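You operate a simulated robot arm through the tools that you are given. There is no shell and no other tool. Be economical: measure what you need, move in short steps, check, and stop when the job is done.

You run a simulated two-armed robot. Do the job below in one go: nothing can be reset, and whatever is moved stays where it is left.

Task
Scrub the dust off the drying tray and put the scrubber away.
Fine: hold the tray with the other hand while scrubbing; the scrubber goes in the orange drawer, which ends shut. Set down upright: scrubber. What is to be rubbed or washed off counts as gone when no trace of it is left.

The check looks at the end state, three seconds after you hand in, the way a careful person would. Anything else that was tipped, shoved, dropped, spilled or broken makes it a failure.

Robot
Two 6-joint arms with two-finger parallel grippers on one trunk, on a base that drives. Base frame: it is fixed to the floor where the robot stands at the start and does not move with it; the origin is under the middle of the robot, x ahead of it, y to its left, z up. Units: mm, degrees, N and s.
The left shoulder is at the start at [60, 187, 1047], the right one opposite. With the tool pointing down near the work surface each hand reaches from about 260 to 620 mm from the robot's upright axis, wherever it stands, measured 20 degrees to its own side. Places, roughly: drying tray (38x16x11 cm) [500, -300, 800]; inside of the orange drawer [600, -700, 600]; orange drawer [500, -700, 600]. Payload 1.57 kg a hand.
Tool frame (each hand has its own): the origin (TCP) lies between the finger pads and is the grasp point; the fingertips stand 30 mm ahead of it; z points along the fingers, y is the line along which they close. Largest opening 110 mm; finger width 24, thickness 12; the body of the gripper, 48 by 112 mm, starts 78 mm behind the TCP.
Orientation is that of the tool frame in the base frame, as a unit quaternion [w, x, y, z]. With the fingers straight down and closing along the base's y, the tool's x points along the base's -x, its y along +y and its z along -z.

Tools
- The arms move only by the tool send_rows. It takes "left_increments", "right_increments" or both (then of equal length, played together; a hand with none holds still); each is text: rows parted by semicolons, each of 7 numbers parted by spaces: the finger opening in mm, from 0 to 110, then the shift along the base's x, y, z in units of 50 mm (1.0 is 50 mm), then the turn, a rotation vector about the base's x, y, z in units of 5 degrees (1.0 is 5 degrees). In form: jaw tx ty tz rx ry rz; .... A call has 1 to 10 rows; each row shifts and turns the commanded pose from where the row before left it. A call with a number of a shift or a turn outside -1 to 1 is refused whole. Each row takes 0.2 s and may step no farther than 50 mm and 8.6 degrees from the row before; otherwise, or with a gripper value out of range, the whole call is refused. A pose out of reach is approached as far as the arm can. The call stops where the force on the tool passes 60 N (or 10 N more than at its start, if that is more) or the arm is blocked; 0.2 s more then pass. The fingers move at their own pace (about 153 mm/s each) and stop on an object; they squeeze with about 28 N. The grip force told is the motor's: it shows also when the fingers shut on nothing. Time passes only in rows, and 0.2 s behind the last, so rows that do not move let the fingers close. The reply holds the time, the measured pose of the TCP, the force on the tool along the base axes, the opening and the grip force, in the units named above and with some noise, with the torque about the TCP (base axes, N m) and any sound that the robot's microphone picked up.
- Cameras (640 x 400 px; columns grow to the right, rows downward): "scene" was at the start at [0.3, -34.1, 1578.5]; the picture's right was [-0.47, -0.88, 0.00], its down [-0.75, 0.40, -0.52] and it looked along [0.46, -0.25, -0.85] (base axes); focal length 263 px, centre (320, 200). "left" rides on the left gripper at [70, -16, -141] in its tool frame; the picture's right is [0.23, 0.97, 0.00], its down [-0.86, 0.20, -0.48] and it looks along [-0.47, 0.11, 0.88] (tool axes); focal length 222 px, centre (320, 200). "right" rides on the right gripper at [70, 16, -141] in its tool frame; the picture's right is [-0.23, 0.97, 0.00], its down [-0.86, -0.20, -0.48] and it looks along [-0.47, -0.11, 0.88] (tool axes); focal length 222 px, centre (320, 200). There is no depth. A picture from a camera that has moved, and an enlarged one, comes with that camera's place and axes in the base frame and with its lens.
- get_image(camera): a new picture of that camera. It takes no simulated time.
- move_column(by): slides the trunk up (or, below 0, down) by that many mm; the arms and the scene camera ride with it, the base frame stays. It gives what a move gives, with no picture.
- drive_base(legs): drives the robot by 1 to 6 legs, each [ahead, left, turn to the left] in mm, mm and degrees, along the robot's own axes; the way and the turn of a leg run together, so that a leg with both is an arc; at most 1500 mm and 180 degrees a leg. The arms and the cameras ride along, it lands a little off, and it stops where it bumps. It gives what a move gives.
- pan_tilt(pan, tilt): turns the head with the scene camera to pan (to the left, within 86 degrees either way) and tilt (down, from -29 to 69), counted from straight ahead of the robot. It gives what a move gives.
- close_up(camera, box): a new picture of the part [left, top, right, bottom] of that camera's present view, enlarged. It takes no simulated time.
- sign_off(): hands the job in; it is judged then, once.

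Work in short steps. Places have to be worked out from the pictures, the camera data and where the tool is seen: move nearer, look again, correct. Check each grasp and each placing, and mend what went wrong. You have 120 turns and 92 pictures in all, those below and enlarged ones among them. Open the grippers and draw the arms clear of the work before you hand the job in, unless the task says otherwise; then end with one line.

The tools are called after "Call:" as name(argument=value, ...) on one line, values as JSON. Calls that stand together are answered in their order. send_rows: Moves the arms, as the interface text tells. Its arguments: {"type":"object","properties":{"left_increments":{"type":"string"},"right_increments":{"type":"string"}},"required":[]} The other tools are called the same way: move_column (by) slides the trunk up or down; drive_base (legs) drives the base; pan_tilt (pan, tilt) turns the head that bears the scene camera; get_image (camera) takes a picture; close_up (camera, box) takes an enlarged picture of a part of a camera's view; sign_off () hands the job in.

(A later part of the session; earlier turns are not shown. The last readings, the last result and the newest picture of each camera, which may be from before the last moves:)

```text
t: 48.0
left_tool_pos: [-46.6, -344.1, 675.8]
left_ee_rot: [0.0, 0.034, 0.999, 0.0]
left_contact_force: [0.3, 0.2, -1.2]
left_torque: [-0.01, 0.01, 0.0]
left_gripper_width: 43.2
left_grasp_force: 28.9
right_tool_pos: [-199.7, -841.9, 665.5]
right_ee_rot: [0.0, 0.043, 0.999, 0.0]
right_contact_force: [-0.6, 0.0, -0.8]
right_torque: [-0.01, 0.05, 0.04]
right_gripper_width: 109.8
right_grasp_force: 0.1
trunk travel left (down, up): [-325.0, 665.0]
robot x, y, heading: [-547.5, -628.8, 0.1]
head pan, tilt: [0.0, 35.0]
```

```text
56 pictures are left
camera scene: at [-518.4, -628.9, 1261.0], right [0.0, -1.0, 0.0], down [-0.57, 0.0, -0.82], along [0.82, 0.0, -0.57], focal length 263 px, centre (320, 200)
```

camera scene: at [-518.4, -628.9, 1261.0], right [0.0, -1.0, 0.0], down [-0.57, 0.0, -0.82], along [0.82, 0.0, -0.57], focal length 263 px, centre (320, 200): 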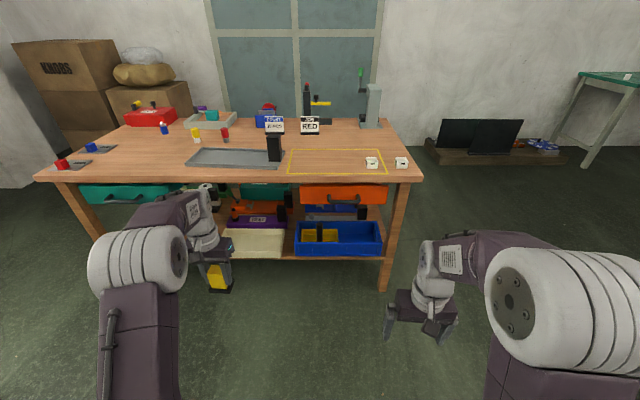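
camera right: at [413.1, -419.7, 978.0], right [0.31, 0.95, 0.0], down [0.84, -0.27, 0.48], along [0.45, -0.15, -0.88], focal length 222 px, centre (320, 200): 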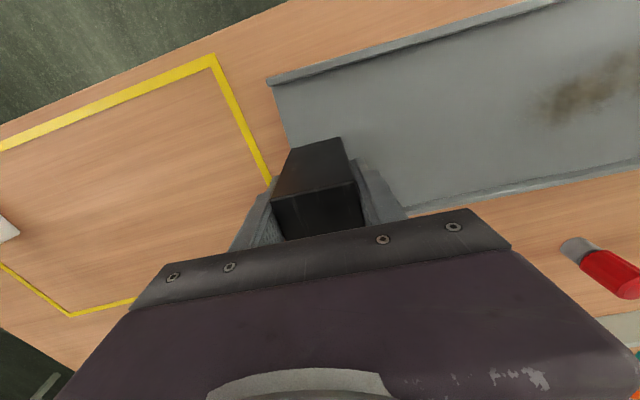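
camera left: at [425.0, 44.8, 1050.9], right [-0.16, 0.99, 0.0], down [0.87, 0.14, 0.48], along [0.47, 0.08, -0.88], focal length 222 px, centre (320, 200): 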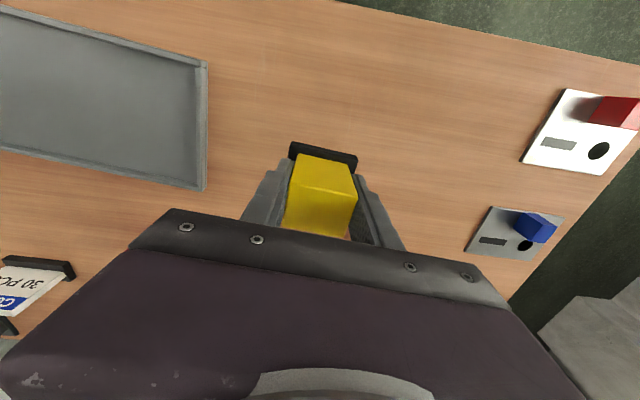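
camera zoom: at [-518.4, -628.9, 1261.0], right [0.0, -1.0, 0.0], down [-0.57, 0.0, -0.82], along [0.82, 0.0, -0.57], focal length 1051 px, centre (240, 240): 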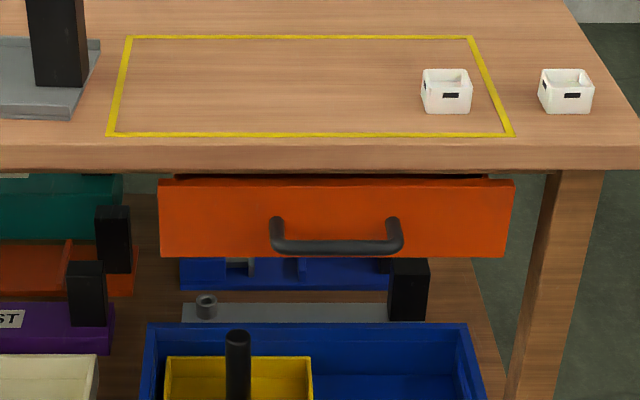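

Drawer face ≈ x 360, y -550…-898, z 625…717; bar handle near x 318, y -727, z 670, spanning ±60. I'll turn the right hand to point forward with jaws closing vertically, extending it clear of the bench.

Call:
send_rows(right_increments="110 0.4 0 0 0 0 0.96;110 0.4 0 0 0.99 -0.99 -0.99;110 0.4 0 0 0.99 -0.99 -0.99;110 0.4 0 0 0.99 -0.99 -0.99;110 0.4 0 0 0.99 -0.99 -0.99;110 0.4 0 0 0.99 -0.99 -0.99;110 0.4 0 0 0.99 -0.99 -0.99;110 0.4 0 0 0.99 -0.99 -0.99")

Call:
send_rows(right_increments="110 0.4 0 0 0.99 -0.99 -0.99;110 0.4 0 0 0.99 -0.99 -0.99;110 0 0 0 0.99 -0.99 -0.99;110 0 0 0 0.99 -0.99 -0.99;110 0 0 0 0.99 -0.99 -0.99;110 0 0 0 0.99 -0.99 -0.99;110 0 0 0 0.99 -0.99 -0.99")

Call:
get_image(camera="scene")

```text
t: 49.9
left_tool_pos: [-45.4, -345.3, 676.6]
left_ee_rot: [0.001, 0.033, 0.999, -0.001]
left_contact_force: [-0.4, -0.1, -0.3]
left_torque: [0.0, 0.01, 0.02]
left_gripper_width: 43.1
left_grasp_force: 28.4
right_tool_pos: [-39.3, -841.3, 665.9]
right_ee_rot: [0.289, 0.289, 0.866, 0.289]
right_contact_force: [-0.1, -0.2, 0.9]
right_torque: [0.0, -0.01, 0.02]
right_gripper_width: 110.3
right_grasp_force: 0.1
trunk travel left (down, up): [-325.0, 665.0]
robot x, y, heading: [-547.6, -627.3, -0.1]
head pan, tilt: [0.0, 35.0]
```

```text
t: 51.5
left_tool_pos: [-47.1, -345.0, 674.9]
left_ee_rot: [0.0, 0.034, 0.999, 0.0]
left_contact_force: [-0.4, 0.4, -1.4]
left_torque: [0.0, -0.01, -0.01]
left_gripper_width: 43.3
left_grasp_force: 28.3
right_tool_pos: [-8.2, -874.2, 665.9]
right_ee_rot: [0.496, 0.497, 0.501, 0.506]
right_contact_force: [0.3, 0.2, 0.0]
right_torque: [0.0, -0.01, -0.04]
right_gripper_width: 110.1
right_grasp_force: 0.1
right hand out of reach, approached as far as the arm can: row 7
trunk travel left (down, up): [-325.0, 665.0]
robot x, y, heading: [-546.3, -627.3, -0.0]
head pan, tilt: [0.0, 35.0]
```

```text
55 pictures are left
camera scene: at [-518.2, -629.4, 1261.0], right [0.0, -1.0, 0.0], down [-0.57, 0.0, -0.82], along [0.82, 0.0, -0.57], focal length 263 px, centre (320, 200)
```

scene: 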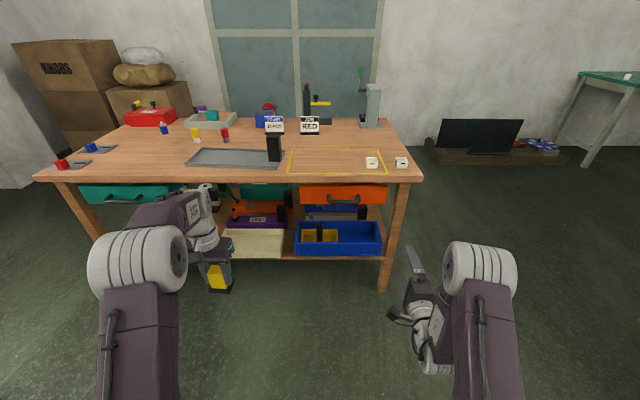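

Orientation is right now; the arm is near a limit, so I extend it a little to see it follow.

Call:
send_rows(right_increments="60 0.5 0 0 0 0 0;60 0.5 0 0 0 0 0;60 0.5 0 0 0 0 0")

Call:
get_image(camera="right")

```text
t: 52.2
left_tool_pos: [-46.5, -345.3, 674.4]
left_ee_rot: [0.0, 0.034, 0.999, -0.001]
left_contact_force: [0.3, -0.6, -1.0]
left_torque: [0.02, -0.02, 0.0]
left_gripper_width: 43.6
left_grasp_force: 28.1
right_tool_pos: [61.8, -897.2, 663.8]
right_ee_rot: [0.497, 0.499, 0.502, 0.502]
right_contact_force: [0.5, -0.2, -0.3]
right_torque: [0.0, 0.01, 0.0]
right_gripper_width: 59.9
right_grasp_force: 0.0
right hand out of reach, approached as far as the arm can: row 1, 2, 3
trunk travel left (down, up): [-325.0, 665.0]
robot x, y, heading: [-547.0, -629.7, -0.1]
head pan, tilt: [0.0, 35.0]
```

```text
54 pictures are left
camera right: at [-80.5, -830.1, 680.8], right [0.0, -0.23, 0.97], down [-0.47, -0.86, -0.2], along [0.88, -0.46, -0.11], focal length 222 px, centre (320, 200)
```

right: 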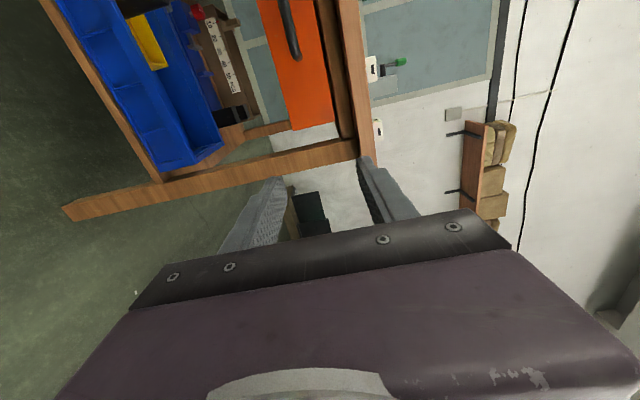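

The hand drifts outward, a joint limit perhaps. I try shifting it inward to see what it can do.

Call:
send_rows(right_increments="60 0 0.8 0 0 0 0;60 0 0.8 0 0 0 0")

Call:
get_image(camera="scene")

```text
t: 52.9
left_tool_pos: [-46.9, -345.5, 674.9]
left_ee_rot: [0.0, 0.034, 0.999, 0.001]
left_contact_force: [-0.5, 0.6, -0.7]
left_torque: [0.02, 0.0, 0.04]
left_gripper_width: 43.7
left_grasp_force: 27.7
right_tool_pos: [44.1, -884.9, 664.1]
right_ee_rot: [0.494, 0.495, 0.505, 0.506]
right_contact_force: [0.0, 0.3, 0.1]
right_torque: [-0.01, -0.03, 0.03]
right_gripper_width: 59.9
right_grasp_force: 0.1
right hand out of reach, approached as far as the arm can: row 1, 2
trunk travel left (down, up): [-325.0, 665.0]
robot x, y, heading: [-545.1, -626.6, 0.4]
head pan, tilt: [0.0, 35.0]
```

```text
53 pictures are left
camera scene: at [-518.3, -628.8, 1261.0], right [0.0, -1.0, 0.0], down [-0.57, 0.0, -0.82], along [0.82, 0.0, -0.57], focal length 263 px, centre (320, 200)
```

scene: 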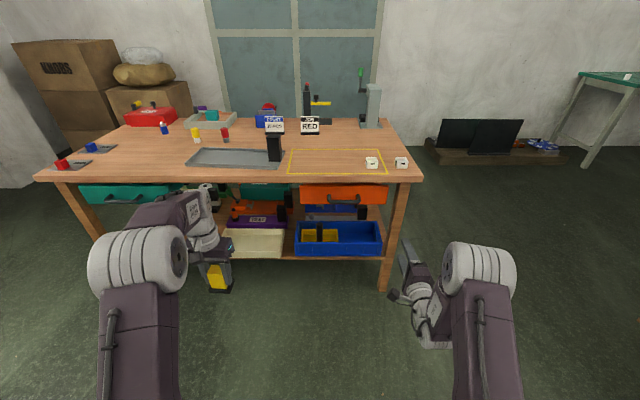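

Likely a wrist limit at full forward pitch; I tip the tool 30° downward and see whether it's free.

Call:
send_rows(right_increments="60 0 0 0 0 1 0;60 0 0 0 0 1 0;60 0 0 0 0 1 0;60 0 0 0 0 1 0;60 0 0 0 0 1 0;60 0 0 0 0 1 0;60 0 0 0 0 0 0")

```text
t: 54.5
left_tool_pos: [-47.1, -344.3, 675.4]
left_ee_rot: [0.0, 0.034, 0.999, 0.0]
left_contact_force: [-0.1, -0.4, -0.6]
left_torque: [0.04, 0.04, 0.02]
left_gripper_width: 43.4
left_grasp_force: 28.5
right_tool_pos: [41.1, -892.0, 665.5]
right_ee_rot: [0.353, 0.614, 0.612, 0.353]
right_contact_force: [-0.1, 0.5, 0.5]
right_torque: [0.0, 0.01, 0.0]
right_gripper_width: 60.1
right_grasp_force: 0.0
right hand out of reach, approached as far as the arm can: row 1
trunk travel left (down, up): [-325.0, 665.0]
robot x, y, heading: [-546.4, -628.1, 0.2]
head pan, tilt: [0.0, 35.0]
```

That orientation (30° below forward) is reachable. I drive so the bar is ~100 mm ahead of the jaws, raising the hand to the approach line.

Call:
send_rows(right_increments="50 0 0 0.7 0 0 0;50 0 0 0.7 0 0 0")

Call:
drive_base(legs=[[0, 166, 0], [150, 0, 0]])

Call:
get_image(camera="right")

Call:
get_image(camera="scene")

```text
t: 55.0
left_tool_pos: [-45.8, -344.5, 675.1]
left_ee_rot: [0.0, 0.034, 0.999, 0.0]
left_contact_force: [-0.2, 0.3, -0.2]
left_torque: [0.0, 0.01, -0.01]
left_gripper_width: 43.5
left_grasp_force: 28.2
right_tool_pos: [41.5, -892.1, 736.8]
right_ee_rot: [0.353, 0.613, 0.612, 0.354]
right_contact_force: [-0.3, -0.1, 0.9]
right_torque: [-0.01, 0.0, 0.0]
right_gripper_width: 50.0
right_grasp_force: 0.1
trunk travel left (down, up): [-325.0, 665.0]
robot x, y, heading: [-551.8, -625.9, 0.0]
head pan, tilt: [0.0, 35.0]
```

```text
t: 57.5
left_tool_pos: [103.7, -180.2, 673.7]
left_ee_rot: [0.0, 0.034, 0.999, 0.001]
left_contact_force: [0.6, -0.2, -0.7]
left_torque: [0.0, 0.03, 0.03]
left_gripper_width: 43.6
left_grasp_force: 28.1
right_tool_pos: [190.4, -727.4, 735.7]
right_ee_rot: [0.352, 0.614, 0.612, 0.353]
right_contact_force: [0.3, -0.5, -0.1]
right_torque: [-0.01, -0.01, -0.02]
right_gripper_width: 50.1
right_grasp_force: 0.1
trunk travel left (down, up): [-325.0, 665.0]
robot x, y, heading: [-395.3, -463.2, 0.1]
head pan, tilt: [0.0, 35.0]
```

```text
52 pictures are left
camera right: at [78.1, -658.9, 820.2], right [0.49, -0.23, 0.84], down [-0.52, -0.85, 0.07], along [0.7, -0.47, -0.53], focal length 222 px, centre (320, 200)
```

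right: 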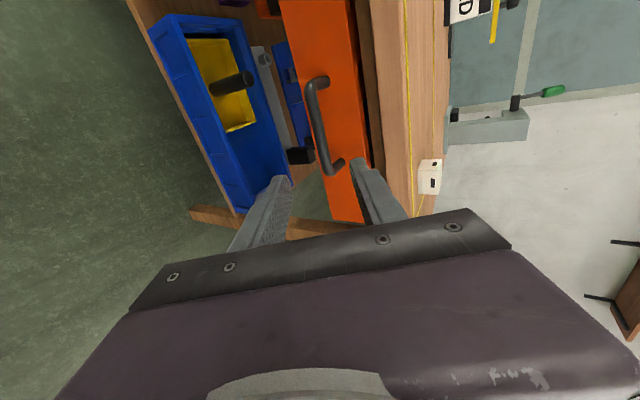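

```text
51 pictures are left
camera scene: at [-368.0, -464.1, 1260.9], right [0.0, -1.0, 0.0], down [-0.57, 0.0, -0.82], along [0.82, 0.0, -0.57], focal length 263 px, centre (320, 200)
```

scene: 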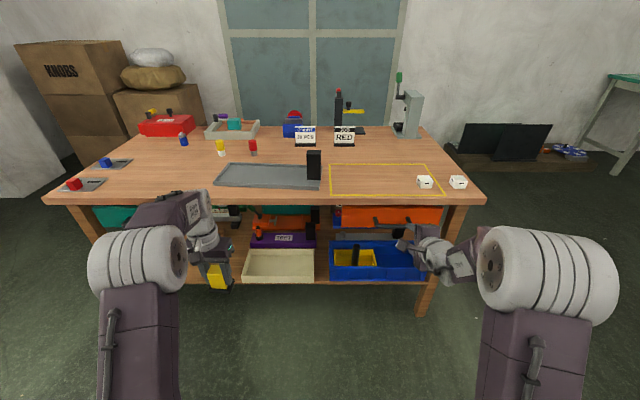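

The bar triangulates to x≈318, z≈670, y -660…-775. I advance along the tool axis to just short of it.

Call:
send_rows(right_increments="44 0.54 0.05 -0.24 0 0 0;44 0.54 0.05 -0.24 0 0 0;44 0.404 0 -0.233 0 0 0;44 0.404 0 -0.233 0 0 0")

Call:
get_image(camera="right")

Call:
close_up(camera="scene", box=[360, 180, 480, 255])

```text
t: 58.5
left_tool_pos: [103.6, -180.7, 673.9]
left_ee_rot: [0.0, 0.034, 0.999, 0.0]
left_contact_force: [-0.6, 0.0, 0.1]
left_torque: [-0.03, -0.02, -0.03]
left_gripper_width: 43.6
left_grasp_force: 27.9
right_tool_pos: [285.5, -723.4, 687.1]
right_ee_rot: [0.352, 0.614, 0.612, 0.354]
right_contact_force: [0.0, -0.5, 0.4]
right_torque: [0.0, -0.03, -0.02]
right_gripper_width: 44.1
right_grasp_force: 0.0
trunk travel left (down, up): [-325.0, 665.0]
robot x, y, heading: [-398.8, -465.1, 0.1]
head pan, tilt: [0.0, 35.0]
```

```text
50 pictures are left
camera right: at [172.5, -653.8, 772.6], right [0.49, -0.23, 0.84], down [-0.52, -0.85, 0.07], along [0.7, -0.47, -0.53], focal length 222 px, centre (320, 200)
```

right: 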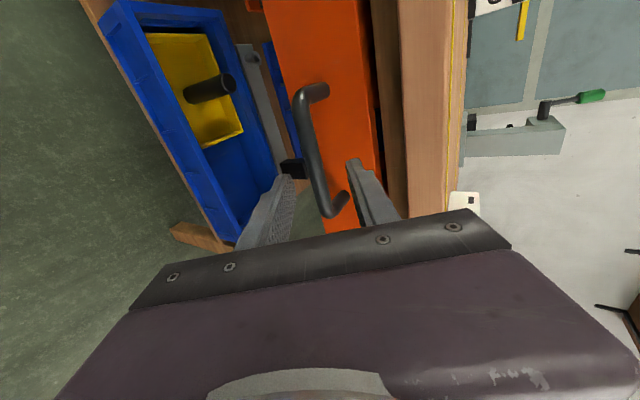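

```text
5.33 times, centred on (420, 218) of scene
camera zoom: at [-368.8, -464.2, 1261.0], right [0.0, -1.0, 0.0], down [-0.57, 0.0, -0.82], along [0.82, 0.0, -0.57], focal length 1401 px, centre (-213, 107)
```

zoom: 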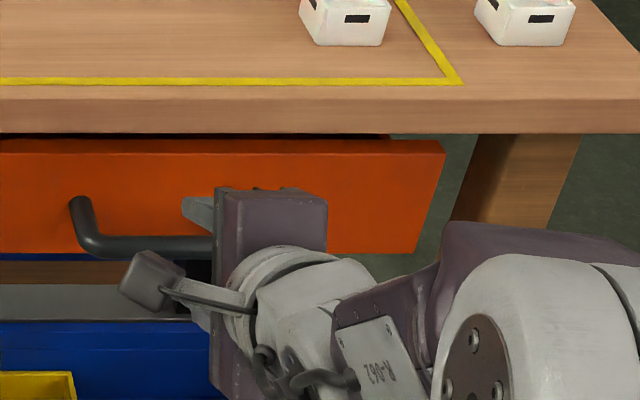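

Bar lies between the jaws still at x≈318; advance the last 22 mm and close.

Call:
send_rows(right_increments="44 0.4 0 -0.23 0 0 0;44 0 0 0 0 0 0;0 0 0 0 0 0 0;0 0 0 0 0 0 0;0 0 0 0 0 0 0")

Call:
get_image(camera="right")

```text
t: 59.7
left_tool_pos: [102.7, -181.0, 675.2]
left_ee_rot: [0.0, 0.035, 0.999, 0.0]
left_contact_force: [-0.5, 0.0, -1.2]
left_torque: [0.01, 0.0, 0.01]
left_gripper_width: 43.2
left_grasp_force: 27.7
right_tool_pos: [303.6, -723.1, 676.2]
right_ee_rot: [0.353, 0.613, 0.612, 0.354]
right_contact_force: [-0.3, -0.2, 0.4]
right_torque: [-0.04, -0.02, 0.02]
right_gripper_width: 0.3
right_grasp_force: 21.3
trunk travel left (down, up): [-325.0, 665.0]
robot x, y, heading: [-397.7, -459.4, -0.0]
head pan, tilt: [0.0, 35.0]
```

```text
48 pictures are left
camera right: at [191.7, -653.5, 761.7], right [0.49, -0.23, 0.84], down [-0.52, -0.85, 0.07], along [0.71, -0.47, -0.53], focal length 222 px, centre (320, 200)
```

right: 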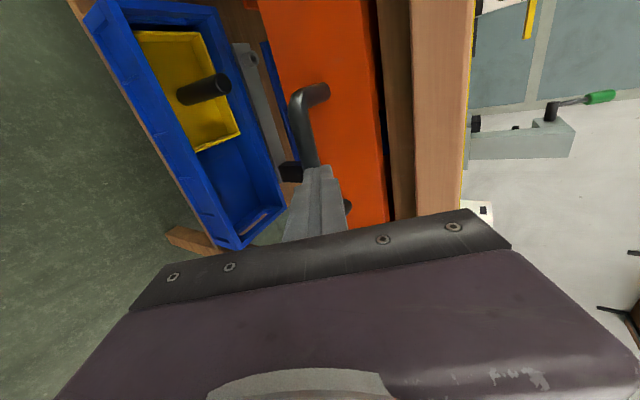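

Jaws closed just short of the bar; it is deeper than estimated, on the tool axis. Open, advance 16 mm more watching force, and close.

Call:
send_rows(right_increments="44 0 0 0 0 0 0;44 0 0 0 0 0 0;44 0.14 0 -0.08 0 0 0;44 0.14 0 -0.08 0 0 0;44 0 0 0 0 0 0;0 0 0 0 0 0 0;0 0 0 0 0 0 0;0 0 0 0 0 0 0")

Call:
get_image(camera="right")

```text
t: 61.5
left_tool_pos: [102.9, -181.1, 674.3]
left_ee_rot: [0.001, 0.034, 0.999, 0.0]
left_contact_force: [-0.2, -0.2, -1.0]
left_torque: [0.02, 0.02, 0.02]
left_gripper_width: 43.6
left_grasp_force: 28.3
right_tool_pos: [317.1, -722.5, 663.6]
right_ee_rot: [0.35, 0.616, 0.613, 0.35]
right_contact_force: [-24.4, 5.7, -18.6]
right_torque: [-0.22, 0.73, 0.67]
right_gripper_width: 15.8
right_grasp_force: 31.3
trunk travel left (down, up): [-325.0, 665.0]
robot x, y, heading: [-396.9, -458.8, 0.3]
head pan, tilt: [0.0, 35.0]
```

```text
47 pictures are left
camera right: at [204.4, -653.9, 750.3], right [0.5, -0.23, 0.84], down [-0.52, -0.85, 0.07], along [0.7, -0.47, -0.54], focal length 222 px, centre (320, 200)
```

right: 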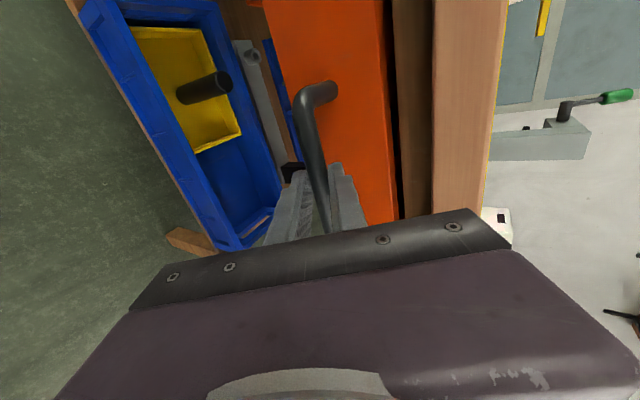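

Bar gripped at 15.8 mm. Relax the strain and pull gently.

Call:
send_rows(right_increments="0 -0.1 0 -0.06 0 0 0;0 -0.2 0 0 0 0 0;0 -0.3 0 0 0 0 0;0 -0.4 0 0 0 0 0;0 -0.4 0 0 0 0 0;0 -0.4 0 0 0 0 0")

Call:
get_image(camera="scene")

```text
t: 62.9
left_tool_pos: [104.1, -181.4, 672.9]
left_ee_rot: [-0.001, 0.035, 0.999, 0.001]
left_contact_force: [-0.5, -0.2, -0.7]
left_torque: [-0.01, -0.05, 0.03]
left_gripper_width: 43.3
left_grasp_force: 27.9
right_tool_pos: [228.1, -723.4, 663.8]
right_ee_rot: [0.352, 0.613, 0.613, 0.352]
right_contact_force: [-1.5, 5.4, -16.2]
right_torque: [-0.22, 0.43, 0.56]
right_gripper_width: 15.6
right_grasp_force: 31.5
trunk travel left (down, up): [-325.0, 665.0]
robot x, y, heading: [-396.4, -460.7, 0.3]
head pan, tilt: [0.0, 35.0]
```

```text
46 pictures are left
camera scene: at [-366.9, -464.4, 1260.9], right [0.0, -1.0, 0.0], down [-0.58, 0.0, -0.82], along [0.82, 0.0, -0.58], focal length 263 px, centre (320, 200)
```

scene: 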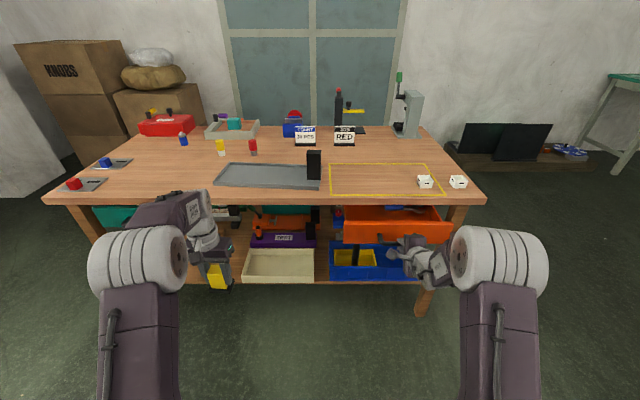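

The drawer slides. Pull another 100 mm.

Call:
send_rows(right_increments="0 -0.4 0 -0.04 0 0 0;0 -0.4 0 0 0 0 0;0 -0.4 0 0 0 0 0;0 -0.4 0 0 0 0 0;0 -0.4 0 0 0 0 0")

Call:
close_up(camera="scene", box=[300, 160, 500, 285])

```text
t: 64.1
left_tool_pos: [103.1, -180.4, 675.5]
left_ee_rot: [0.0, 0.034, 0.999, 0.0]
left_contact_force: [0.0, -0.3, -1.5]
left_torque: [0.01, 0.02, -0.01]
left_gripper_width: 43.5
left_grasp_force: 27.8
right_tool_pos: [129.3, -723.5, 665.1]
right_ee_rot: [0.353, 0.613, 0.612, 0.354]
right_contact_force: [-1.6, 3.0, -4.2]
right_torque: [-0.11, 0.12, 0.78]
right_gripper_width: 15.7
right_grasp_force: 31.5
trunk travel left (down, up): [-325.0, 665.0]
robot x, y, heading: [-397.9, -462.6, -0.1]
head pan, tilt: [0.0, 35.0]
```

```text
3.20 times, centred on (400, 222) of scene
camera zoom: at [-368.8, -464.0, 1261.0], right [0.0, -1.0, 0.0], down [-0.57, 0.0, -0.82], along [0.82, 0.0, -0.57], focal length 840 px, centre (64, 128)
```

zoom: 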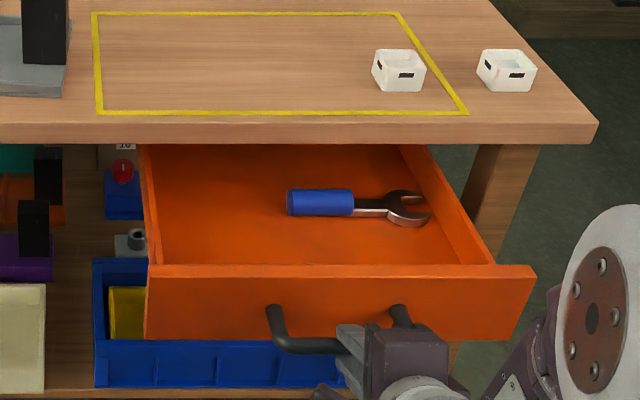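

Drawer open ~190 mm; a wrench lies inside at the back-right, with free floor at front-left. Release the bar and back the right hand off along its axis.

Call:
send_rows(right_increments="50 0 0 0 0 0 0;50 0 0 0 0 0 0;50 -0.35 0 0.2 0 0 0;50 -0.35 0 0.2 0 0 0;50 -0.35 0 0.2 0 0 0;50 0 0 0 0 0 0")

Call:
get_image(camera="right")

```text
t: 65.5
left_tool_pos: [102.6, -180.9, 674.5]
left_ee_rot: [-0.001, 0.034, 0.999, 0.0]
left_contact_force: [-0.6, 0.0, -0.9]
left_torque: [-0.04, -0.03, -0.03]
left_gripper_width: 43.3
left_grasp_force: 28.6
right_tool_pos: [81.4, -724.6, 694.8]
right_ee_rot: [0.353, 0.614, 0.612, 0.354]
right_contact_force: [-0.3, -0.1, 0.9]
right_torque: [0.01, 0.0, -0.03]
right_gripper_width: 50.1
right_grasp_force: 0.1
right hand out of reach, approached as far as the arm can: row 5
trunk travel left (down, up): [-325.0, 665.0]
robot x, y, heading: [-397.5, -462.0, 0.1]
head pan, tilt: [0.0, 35.0]
```

```text
44 pictures are left
camera right: at [-33.6, -655.2, 779.9], right [0.49, -0.23, 0.84], down [-0.52, -0.85, 0.07], along [0.7, -0.47, -0.53], focal length 222 px, centre (320, 200)
```

right: 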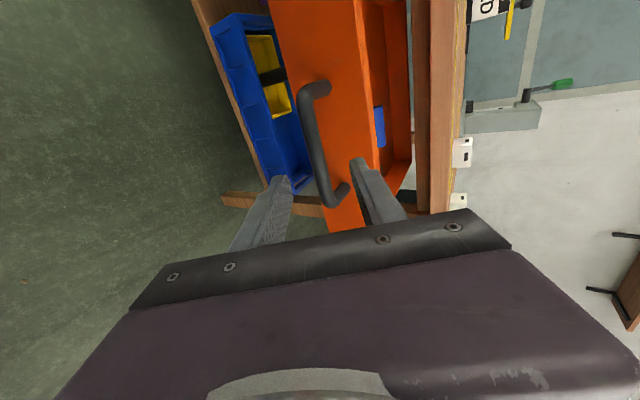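

Clear of the bar. Back away, raise the trunk 250, and move right and forward so the left hand comes over the drawer.

Call:
drive_base(legs=[[-150, 0, 0]])

Call:
move_column(by=250)

Call:
drive_base(legs=[[0, -340, 0], [250, 0, 0]])

Call:
pan_tilt(pan=15, tilt=50)

Call:
get_image(camera="scene")

Call:
get_image(camera="left")

```text
t: 66.8
left_tool_pos: [-48.0, -181.5, 675.8]
left_ee_rot: [0.0, 0.035, 0.999, -0.001]
left_contact_force: [0.2, 0.3, -0.9]
left_torque: [-0.02, 0.0, -0.04]
left_gripper_width: 43.7
left_grasp_force: 28.0
right_tool_pos: [-71.9, -724.7, 695.0]
right_ee_rot: [0.354, 0.613, 0.611, 0.355]
right_contact_force: [-0.7, 0.0, 0.4]
right_torque: [0.02, 0.01, -0.01]
right_gripper_width: 50.0
right_grasp_force: 0.1
trunk travel left (down, up): [-325.0, 665.0]
robot x, y, heading: [-545.9, -462.6, 0.1]
head pan, tilt: [0.0, 35.0]
```

```text
t: 69.4
left_tool_pos: [-46.6, -180.5, 924.1]
left_ee_rot: [0.0, 0.035, 0.999, 0.0]
left_contact_force: [-0.3, -0.4, -0.3]
left_torque: [-0.01, 0.02, -0.01]
left_gripper_width: 43.7
left_grasp_force: 28.3
right_tool_pos: [-69.4, -724.8, 943.2]
right_ee_rot: [0.352, 0.614, 0.612, 0.353]
right_contact_force: [0.2, 0.3, 0.4]
right_torque: [-0.02, 0.0, 0.0]
right_gripper_width: 50.1
right_grasp_force: 0.0
trunk travel left (down, up): [-575.0, 415.0]
robot x, y, heading: [-546.8, -462.1, 0.2]
head pan, tilt: [0.0, 35.0]
```

```text
t: 73.1
left_tool_pos: [202.5, -520.7, 925.4]
left_ee_rot: [-0.001, 0.036, 0.999, 0.0]
left_contact_force: [0.4, -0.8, -0.9]
left_torque: [-0.01, -0.01, -0.01]
left_gripper_width: 43.4
left_grasp_force: 27.8
right_tool_pos: [178.9, -1065.5, 944.4]
right_ee_rot: [0.353, 0.614, 0.611, 0.353]
right_contact_force: [-0.5, 1.2, 0.4]
right_torque: [0.0, 0.0, 0.0]
right_gripper_width: 49.8
right_grasp_force: 0.1
trunk travel left (down, up): [-575.0, 415.0]
robot x, y, heading: [-300.6, -806.6, -0.2]
head pan, tilt: [0.0, 35.0]
```

```text
t: 73.8
left_tool_pos: [202.2, -521.9, 923.6]
left_ee_rot: [0.0, 0.034, 0.999, 0.0]
left_contact_force: [-0.3, -0.1, -0.6]
left_torque: [0.0, 0.04, -0.01]
left_gripper_width: 43.4
left_grasp_force: 27.9
right_tool_pos: [179.4, -1064.2, 944.1]
right_ee_rot: [0.354, 0.613, 0.612, 0.353]
right_contact_force: [0.3, -0.3, 0.3]
right_torque: [0.01, 0.01, 0.0]
right_gripper_width: 50.3
right_grasp_force: 0.0
trunk travel left (down, up): [-575.0, 415.0]
robot x, y, heading: [-299.7, -804.4, 0.1]
head pan, tilt: [15.0, 50.0]
```

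```text
43 pictures are left
camera scene: at [-283.7, -785.1, 1489.3], right [0.26, -0.97, 0.0], down [-0.74, -0.2, -0.64], along [0.62, 0.17, -0.77], focal length 263 px, centre (320, 200)
```

scene: 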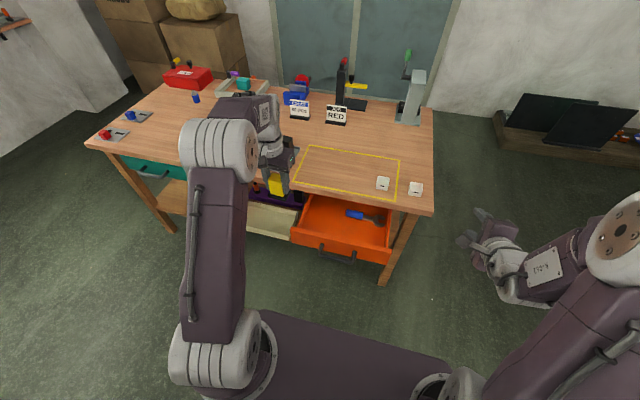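

```text
42 pictures are left
camera left: at [130.2, -533.8, 1066.0], right [-0.16, 0.99, 0.0], down [0.87, 0.14, 0.48], along [0.47, 0.08, -0.88], focal length 222 px, centre (320, 200)
```

left: 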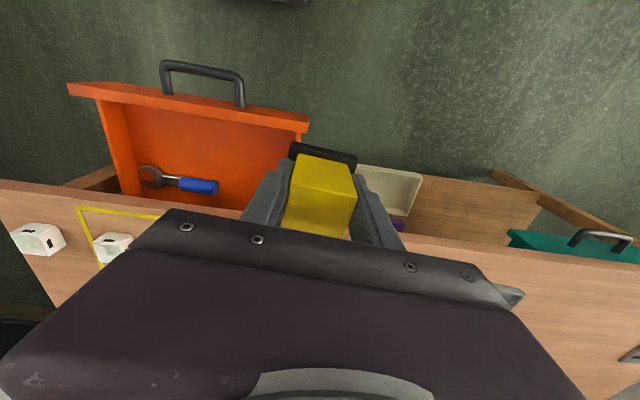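

Drawer interior in view spans x ≈ 205–342, y from -560. Target spot [265, -635]; I move there and lower to just above the drawer rim.

Call:
send_rows(left_increments="0 0.42 -0.75 0 0 0 0;0 0.42 -0.75 0 0 0 0;0 0.42 -0.75 0 0 0 0;0 0 0 -0.8 0 0 0;0 0 0 -0.8 0 0 0;0 0 0 -0.8 0 0 0;0 0 0 0 0 0 0")

Call:
get_image(camera="left")

Call:
close_up(camera="scene", box=[240, 150, 440, 275])

```text
t: 75.4
left_tool_pos: [265.3, -632.6, 806.1]
left_ee_rot: [0.001, 0.034, 0.999, 0.0]
left_contact_force: [0.2, -0.3, -1.0]
left_torque: [0.0, -0.01, -0.02]
left_gripper_width: 43.5
left_grasp_force: 27.8
right_tool_pos: [178.8, -1065.2, 943.8]
right_ee_rot: [0.353, 0.613, 0.611, 0.354]
right_contact_force: [-0.4, 0.0, 0.7]
right_torque: [0.02, -0.01, 0.02]
right_gripper_width: 50.0
right_grasp_force: 0.1
trunk travel left (down, up): [-575.0, 415.0]
robot x, y, heading: [-297.6, -800.8, 0.3]
head pan, tilt: [15.0, 50.0]
```

```text
41 pictures are left
camera left: at [193.5, -645.7, 946.1], right [-0.16, 0.99, 0.0], down [0.87, 0.14, 0.48], along [0.47, 0.08, -0.88], focal length 222 px, centre (320, 200)
```

left: 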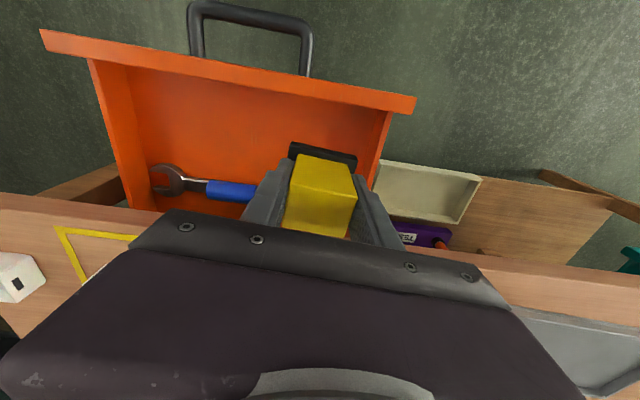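

```text
3.20 times, centred on (340, 212) of scene
camera zoom: at [-284.1, -785.1, 1489.3], right [0.26, -0.97, 0.0], down [-0.74, -0.2, -0.64], along [0.62, 0.17, -0.77], focal length 840 px, centre (256, 160)
```

zoom: 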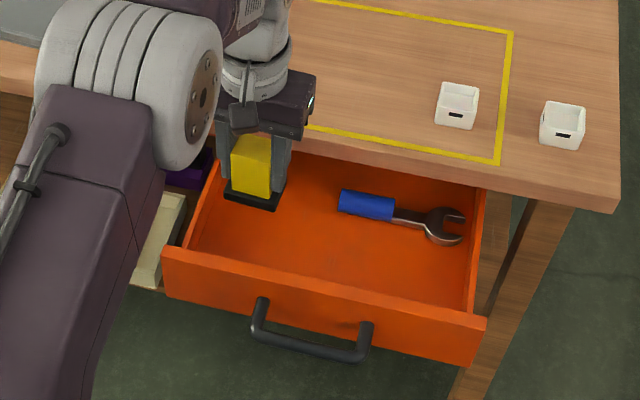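

Clear above the free floor. Descend, then approach the floor in small steps.

Call:
send_rows(left_increments="0 0 0 -0.7 0 0 0;0 0 0 -0.7 0 0 0;0 0 0 -0.5 0 0 0;0 0 0 -0.1 0 0 0;0 0 0 -0.1 0 0 0;0 0 0 -0.1 0 0 0;0 0 0 0 0 0 0")

```text
t: 77.0
left_tool_pos: [265.1, -634.2, 694.4]
left_ee_rot: [-0.001, 0.035, 0.999, 0.001]
left_contact_force: [0.3, 0.0, -0.6]
left_torque: [-0.01, 0.02, 0.01]
left_gripper_width: 43.2
left_grasp_force: 28.1
right_tool_pos: [179.9, -1065.1, 945.6]
right_ee_rot: [0.353, 0.613, 0.612, 0.353]
right_contact_force: [0.4, 0.8, 0.9]
right_torque: [0.03, 0.02, 0.01]
right_gripper_width: 49.8
right_grasp_force: 0.0
trunk travel left (down, up): [-575.0, 415.0]
robot x, y, heading: [-299.2, -806.9, 0.2]
head pan, tilt: [15.0, 50.0]
```

Call:
send_rows(left_increments="0 0 0 -0.05 0 0 0;0 0 0 -0.05 0 0 0;0 0 0 -0.05 0 0 0;0 0 0 -0.05 0 0 0;0 0 0 0 0 0 0")

Call:
close_up(camera="scene", box=[240, 150, 440, 275])

```text
t: 78.2
left_tool_pos: [265.1, -633.7, 684.5]
left_ee_rot: [0.001, 0.035, 0.999, 0.0]
left_contact_force: [-0.5, 0.8, -0.1]
left_torque: [0.01, 0.03, 0.0]
left_gripper_width: 43.4
left_grasp_force: 27.9
right_tool_pos: [178.6, -1064.7, 944.4]
right_ee_rot: [0.353, 0.613, 0.612, 0.353]
right_contact_force: [0.4, -0.3, -0.1]
right_torque: [-0.01, -0.01, -0.02]
right_gripper_width: 50.0
right_grasp_force: 0.2
trunk travel left (down, up): [-575.0, 415.0]
robot x, y, heading: [-297.4, -801.8, -0.3]
head pan, tilt: [15.0, 50.0]
```

```text
3.20 times, centred on (340, 212) of scene
camera zoom: at [-283.5, -785.0, 1489.3], right [0.26, -0.97, 0.0], down [-0.74, -0.2, -0.64], along [0.62, 0.17, -0.77], focal length 840 px, centre (256, 160)
```

zoom: 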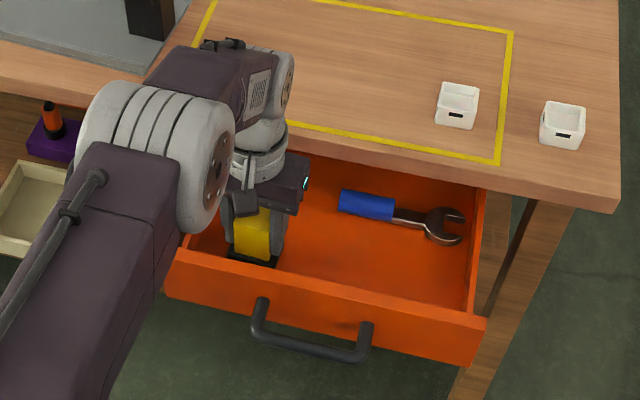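

Still not touching; keep lowering in small steps.

Call:
send_rows(left_increments="0 0 0 -0.04 0 0 0;0 0 0 -0.04 0 0 0;0 0 0 -0.04 0 0 0;0 0 0 -0.04 0 0 0;0 0 0 -0.04 0 0 0;0 0 0 0 0 0 0")

```text
t: 79.6
left_tool_pos: [264.4, -632.8, 677.1]
left_ee_rot: [0.003, 0.035, 0.999, 0.0]
left_contact_force: [1.5, 3.2, 25.7]
left_torque: [0.02, -0.15, 0.01]
left_gripper_width: 43.3
left_grasp_force: 27.8
right_tool_pos: [175.9, -1065.9, 947.2]
right_ee_rot: [0.354, 0.613, 0.611, 0.354]
right_contact_force: [-0.1, 0.1, 0.2]
right_torque: [0.0, -0.02, -0.02]
right_gripper_width: 49.9
right_grasp_force: 0.2
trunk travel left (down, up): [-575.0, 415.0]
robot x, y, heading: [-296.5, -804.0, 0.3]
head pan, tilt: [15.0, 50.0]
```

Floor contact at TCP ≈ 677. Ease off, open to 85, then rise straight up.

Call:
send_rows(left_increments="0 0 0 0.04 0 0 0;80 0 0 0 0 0 0;80 0 0 0 0 0 0;80 0 0 0 0 0 0;80 0 0 0.5 0 0 0;80 0 0 0.8 0 0 0;80 0 0 0.9 0 0 0;80 0 0 0.9 0 0 0;80 0 0 0.9 0 0 0")

Call:
get_image(camera="left")

```text
t: 81.6
left_tool_pos: [264.0, -632.7, 875.4]
left_ee_rot: [0.0, 0.035, 0.999, 0.0]
left_contact_force: [-0.7, 0.4, 0.1]
left_torque: [0.0, -0.01, -0.04]
left_gripper_width: 80.3
left_grasp_force: 0.0
right_tool_pos: [178.1, -1065.4, 944.2]
right_ee_rot: [0.354, 0.613, 0.611, 0.354]
right_contact_force: [1.1, 0.5, -0.2]
right_torque: [0.04, -0.01, -0.01]
right_gripper_width: 50.0
right_grasp_force: 0.1
trunk travel left (down, up): [-575.0, 415.0]
robot x, y, heading: [-300.5, -799.0, 0.0]
head pan, tilt: [15.0, 50.0]
```

```text
38 pictures are left
camera left: at [192.9, -645.3, 1017.4], right [-0.16, 0.99, 0.0], down [0.87, 0.14, 0.48], along [0.47, 0.08, -0.88], focal length 222 px, centre (320, 200)
```

left: 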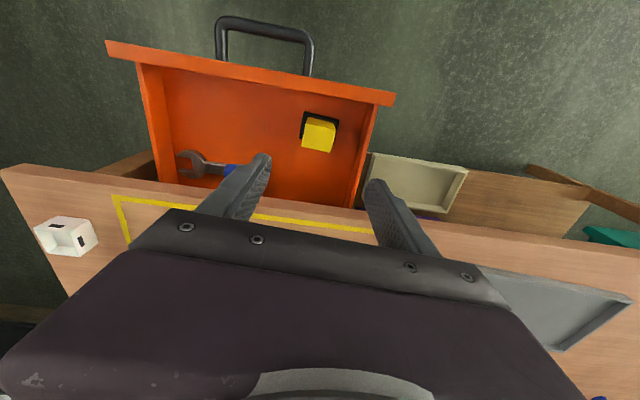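

Scrubber stands upright in the drawer. Now I retrace to the handle: left hand aside, base back and left, trunk down.

Call:
send_rows(left_increments="80 -0.42 0.75 0.3 0 0 0;80 -0.42 0.75 0.3 0 0 0;80 -0.42 0.75 0.3 0 0 0")

Call:
drive_base(legs=[[-250, 0, 0], [0, 340, 0]])

Call:
move_column(by=-250)

Call:
drive_base(legs=[[130, 0, 0]])

Call:
get_image(camera="right")

```text
t: 82.4
left_tool_pos: [202.6, -518.3, 921.3]
left_ee_rot: [0.001, 0.035, 0.999, -0.001]
left_contact_force: [-0.5, -0.1, -0.2]
left_torque: [0.02, 0.0, 0.01]
left_gripper_width: 80.0
left_grasp_force: 0.1
right_tool_pos: [177.8, -1064.7, 944.2]
right_ee_rot: [0.353, 0.613, 0.612, 0.354]
right_contact_force: [-0.3, 0.1, 0.5]
right_torque: [-0.01, 0.01, -0.01]
right_gripper_width: 50.0
right_grasp_force: 0.0
trunk travel left (down, up): [-575.0, 415.0]
robot x, y, heading: [-294.2, -805.1, -0.0]
head pan, tilt: [15.0, 50.0]
```

```text
t: 86.1
left_tool_pos: [-50.4, -179.8, 920.2]
left_ee_rot: [0.0, 0.035, 0.999, 0.0]
left_contact_force: [0.7, 0.2, -0.1]
left_torque: [-0.02, 0.03, -0.03]
left_gripper_width: 79.8
left_grasp_force: 0.0
right_tool_pos: [-73.4, -725.6, 944.6]
right_ee_rot: [0.353, 0.613, 0.612, 0.354]
right_contact_force: [0.0, -0.6, 0.2]
right_torque: [0.0, 0.0, -0.01]
right_gripper_width: 50.0
right_grasp_force: 0.0
trunk travel left (down, up): [-575.0, 415.0]
robot x, y, heading: [-549.5, -465.5, -0.2]
head pan, tilt: [15.0, 50.0]
```

```text
t: 88.7
left_tool_pos: [-50.7, -180.4, 671.4]
left_ee_rot: [0.0, 0.036, 0.999, 0.0]
left_contact_force: [-0.3, -0.4, -0.4]
left_torque: [0.0, -0.02, 0.0]
left_gripper_width: 80.0
left_grasp_force: 0.1
right_tool_pos: [-73.5, -724.7, 694.5]
right_ee_rot: [0.353, 0.614, 0.611, 0.353]
right_contact_force: [-0.3, 0.2, 0.0]
right_torque: [0.03, 0.01, 0.02]
right_gripper_width: 50.0
right_grasp_force: 0.0
trunk travel left (down, up): [-325.0, 665.0]
robot x, y, heading: [-553.3, -460.4, 0.3]
head pan, tilt: [15.0, 50.0]
```

```text
t: 90.0
left_tool_pos: [79.8, -180.7, 670.5]
left_ee_rot: [0.0, 0.035, 0.999, 0.0]
left_contact_force: [0.5, -0.3, -0.5]
left_torque: [0.0, -0.02, 0.0]
left_gripper_width: 80.0
left_grasp_force: 0.0
right_tool_pos: [58.5, -725.0, 695.1]
right_ee_rot: [0.353, 0.614, 0.611, 0.353]
right_contact_force: [0.3, 0.2, 0.3]
right_torque: [-0.02, 0.02, 0.04]
right_gripper_width: 50.2
right_grasp_force: 0.0
trunk travel left (down, up): [-325.0, 665.0]
robot x, y, heading: [-416.8, -466.2, -0.2]
head pan, tilt: [15.0, 50.0]
```

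```text
37 pictures are left
camera right: at [-55.4, -655.7, 779.5], right [0.49, -0.23, 0.84], down [-0.52, -0.85, 0.07], along [0.7, -0.47, -0.54], focal length 222 px, centre (320, 200)
```

right: 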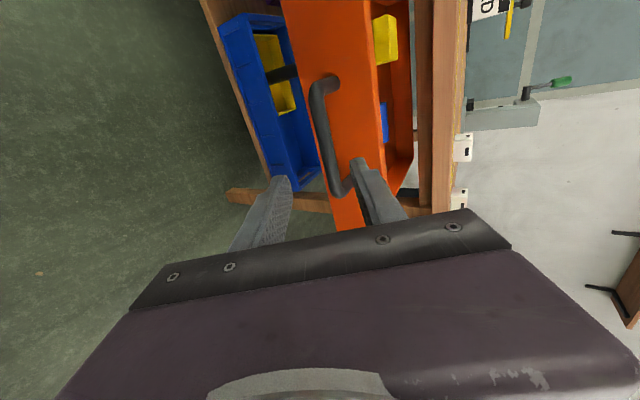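

Same view as before; return along the same path onto the bar and close.

Call:
send_rows(right_increments="50 0.46 0 0 0 0 0;50 0.32 0 -0.2 0 0 0;50 0.32 0 -0.2 0 0 0;50 0.32 0 -0.19 0 0 0;50 0 0 0 0 0 0;0 0 0 0 0 0 0;0 0 0 0 0 0 0;0 0 0 0 0 0 0")

Call:
get_image(camera="right")

```text
t: 91.8
left_tool_pos: [81.7, -180.4, 669.4]
left_ee_rot: [0.0, 0.035, 0.999, 0.0]
left_contact_force: [-0.4, 0.1, -0.3]
left_torque: [0.04, -0.01, 0.0]
left_gripper_width: 80.1
left_grasp_force: 0.1
right_tool_pos: [128.1, -725.4, 664.4]
right_ee_rot: [0.353, 0.614, 0.611, 0.353]
right_contact_force: [-2.3, 0.2, -6.2]
right_torque: [-0.71, 0.15, 0.11]
right_gripper_width: 15.5
right_grasp_force: 31.1
trunk travel left (down, up): [-325.0, 665.0]
robot x, y, heading: [-417.4, -464.4, 0.1]
head pan, tilt: [15.0, 50.0]
```

```text
36 pictures are left
camera right: at [14.7, -655.7, 749.5], right [0.49, -0.23, 0.84], down [-0.52, -0.85, 0.07], along [0.7, -0.47, -0.54], focal length 222 px, centre (320, 200)
```

right: 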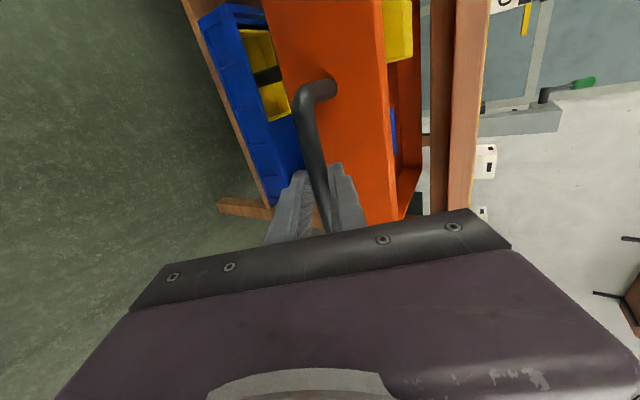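

Bar gripped again. Push in slowly, ~60 mm/s.

Call:
send_rows(right_increments="0 0.1 0 0 0 0 0;0 0.2 0 0 0 0 0;0 0.25 0 0 0 0 0;0 0.25 0 0 0 0 0;0 0.25 0 0 0 0 0;0 0.25 0 0 0 0 0;0 0.25 0 0 0 0 0;0 0.25 0 0 0 0 0;0 0.2 0 0 0 0 0;0 0.1 0 0 0 0 0")

Call:
get_image(camera="right")

```text
t: 94.0
left_tool_pos: [82.1, -180.5, 669.5]
left_ee_rot: [-0.001, 0.035, 0.999, 0.0]
left_contact_force: [0.3, 0.2, -0.2]
left_torque: [-0.01, -0.01, 0.0]
left_gripper_width: 80.0
left_grasp_force: 0.1
right_tool_pos: [233.5, -724.3, 663.8]
right_ee_rot: [0.353, 0.614, 0.611, 0.353]
right_contact_force: [0.0, -0.3, -11.0]
right_torque: [-0.66, 0.17, 0.23]
right_gripper_width: 15.7
right_grasp_force: 31.2
trunk travel left (down, up): [-325.0, 665.0]
robot x, y, heading: [-417.9, -462.1, -0.2]
head pan, tilt: [15.0, 50.0]
```

```text
35 pictures are left
camera right: at [120.2, -655.6, 749.5], right [0.49, -0.23, 0.84], down [-0.52, -0.85, 0.07], along [0.7, -0.47, -0.54], focal length 222 px, centre (320, 200)
```

right: 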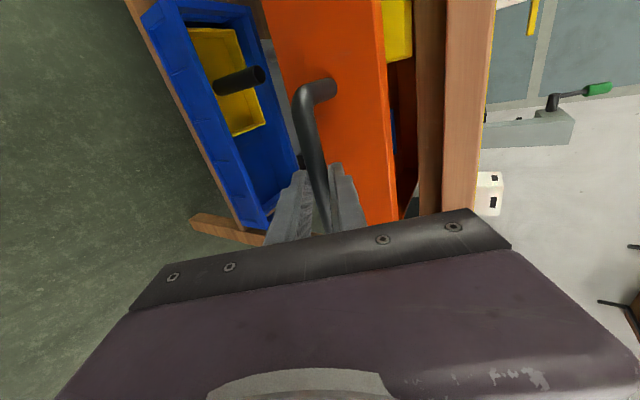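

Going smoothly; push the remaining ~82 mm, watching for a snag.

Call:
send_rows(right_increments="0 0.1 0 0 0 0 0;0 0.2 0 0 0 0 0;0 0.25 0 0 0 0 0;0 0.25 0 0 0 0 0;0 0.25 0 0 0 0 0;0 0.25 0 0 0 0 0;0 0.2 0 0 0 0 0;0 0.14 0 0 0 0 0;0 0 0 0 0 0 0")

Call:
get_image(camera="right")

```text
t: 96.0
left_tool_pos: [80.7, -178.7, 669.6]
left_ee_rot: [-0.001, 0.035, 0.999, 0.001]
left_contact_force: [0.5, -0.2, 0.3]
left_torque: [0.01, -0.01, 0.03]
left_gripper_width: 79.9
left_grasp_force: 0.0
right_tool_pos: [316.3, -725.3, 664.3]
right_ee_rot: [0.353, 0.613, 0.612, 0.354]
right_contact_force: [1.2, 1.5, -7.6]
right_torque: [-0.44, 0.16, 0.5]
right_gripper_width: 15.5
right_grasp_force: 31.3
trunk travel left (down, up): [-325.0, 665.0]
robot x, y, heading: [-420.7, -459.5, -0.1]
head pan, tilt: [15.0, 50.0]
```

```text
34 pictures are left
camera right: at [202.7, -655.8, 749.4], right [0.49, -0.23, 0.84], down [-0.52, -0.85, 0.07], along [0.7, -0.47, -0.54], focal length 222 px, centre (320, 200)
```

right: 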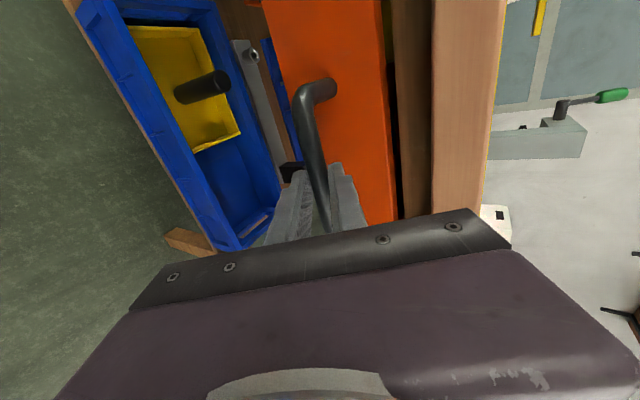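

No end-stop force yet; press in a few mm more.

Call:
send_rows(right_increments="0 0.08 0 0 0 0 0;0 0.08 0 0 0 0 0;0 0.08 0 0 0 0 0;0 0 0 0 0 0 0")

```text
t: 97.0
left_tool_pos: [80.5, -180.3, 672.0]
left_ee_rot: [0.0, 0.036, 0.999, 0.0]
left_contact_force: [-0.2, -0.2, -0.1]
left_torque: [0.02, -0.02, 0.02]
left_gripper_width: 80.1
left_grasp_force: 0.1
right_tool_pos: [323.2, -726.9, 659.3]
right_ee_rot: [0.35, 0.617, 0.612, 0.349]
right_contact_force: [-44.4, 5.5, -20.1]
right_torque: [-0.32, 0.93, 0.5]
right_gripper_width: 15.9
right_grasp_force: 31.7
trunk travel left (down, up): [-325.0, 665.0]
robot x, y, heading: [-419.6, -461.8, -0.0]
head pan, tilt: [15.0, 50.0]
```

End stop reached at the original closed position. Open and back off along the tool axis.

Call:
send_rows(right_increments="50 0 0 0 0 0 0;50 0 0 0 0 0 0;50 -0.3 0 0.17 0 0 0;50 -0.35 0 0.2 0 0 0;50 -0.35 0 0.2 0 0 0;50 -0.5 0 0 0 0 0;50 -0.5 0 0 0 0 0")

Call:
drive_base(legs=[[-150, 0, 0]])

Call:
pan_tilt(pan=-10, tilt=35)

Call:
get_image(camera="scene")

```text
t: 98.6
left_tool_pos: [80.9, -179.3, 670.1]
left_ee_rot: [0.0, 0.035, 0.999, 0.0]
left_contact_force: [0.4, -0.5, 0.7]
left_torque: [0.01, 0.0, -0.03]
left_gripper_width: 80.3
left_grasp_force: 0.0
right_tool_pos: [226.1, -725.7, 694.7]
right_ee_rot: [0.354, 0.614, 0.61, 0.353]
right_contact_force: [-0.3, -0.4, 0.3]
right_torque: [0.0, -0.02, -0.01]
right_gripper_width: 50.0
right_grasp_force: 0.0
trunk travel left (down, up): [-325.0, 665.0]
robot x, y, heading: [-421.5, -465.6, -0.2]
head pan, tilt: [15.0, 50.0]
```

```text
t: 99.9
left_tool_pos: [-67.8, -179.9, 672.2]
left_ee_rot: [0.0, 0.034, 0.999, 0.0]
left_contact_force: [-0.5, 0.1, -0.4]
left_torque: [0.02, -0.02, -0.04]
left_gripper_width: 79.9
left_grasp_force: 0.1
right_tool_pos: [77.6, -724.6, 694.6]
right_ee_rot: [0.353, 0.614, 0.611, 0.354]
right_contact_force: [-0.7, -0.3, -0.1]
right_torque: [0.0, -0.01, -0.02]
right_gripper_width: 50.4
right_grasp_force: 0.1
trunk travel left (down, up): [-325.0, 665.0]
robot x, y, heading: [-567.5, -460.0, -0.1]
head pan, tilt: [15.0, 50.0]
```

```text
t: 100.8
left_tool_pos: [-67.0, -179.6, 670.1]
left_ee_rot: [0.0, 0.035, 0.999, 0.0]
left_contact_force: [1.5, 1.2, 1.1]
left_torque: [-0.02, -0.01, 0.01]
left_gripper_width: 79.9
left_grasp_force: 0.0
right_tool_pos: [77.2, -725.0, 694.1]
right_ee_rot: [0.353, 0.614, 0.612, 0.353]
right_contact_force: [-0.6, 0.6, 0.5]
right_torque: [0.01, -0.01, -0.02]
right_gripper_width: 49.8
right_grasp_force: 0.1
trunk travel left (down, up): [-325.0, 665.0]
robot x, y, heading: [-568.7, -462.6, 0.2]
head pan, tilt: [-10.0, 35.0]
```

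```text
33 pictures are left
camera scene: at [-541.6, -479.2, 1261.0], right [-0.17, -0.98, 0.0], down [-0.57, 0.1, -0.82], along [0.81, -0.14, -0.57], focal length 263 px, centre (320, 200)
```

scene: 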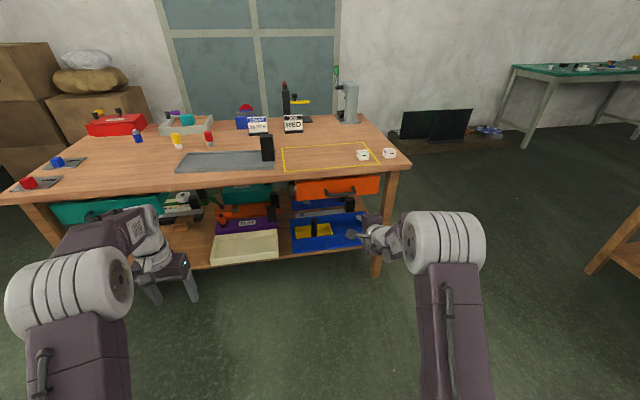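

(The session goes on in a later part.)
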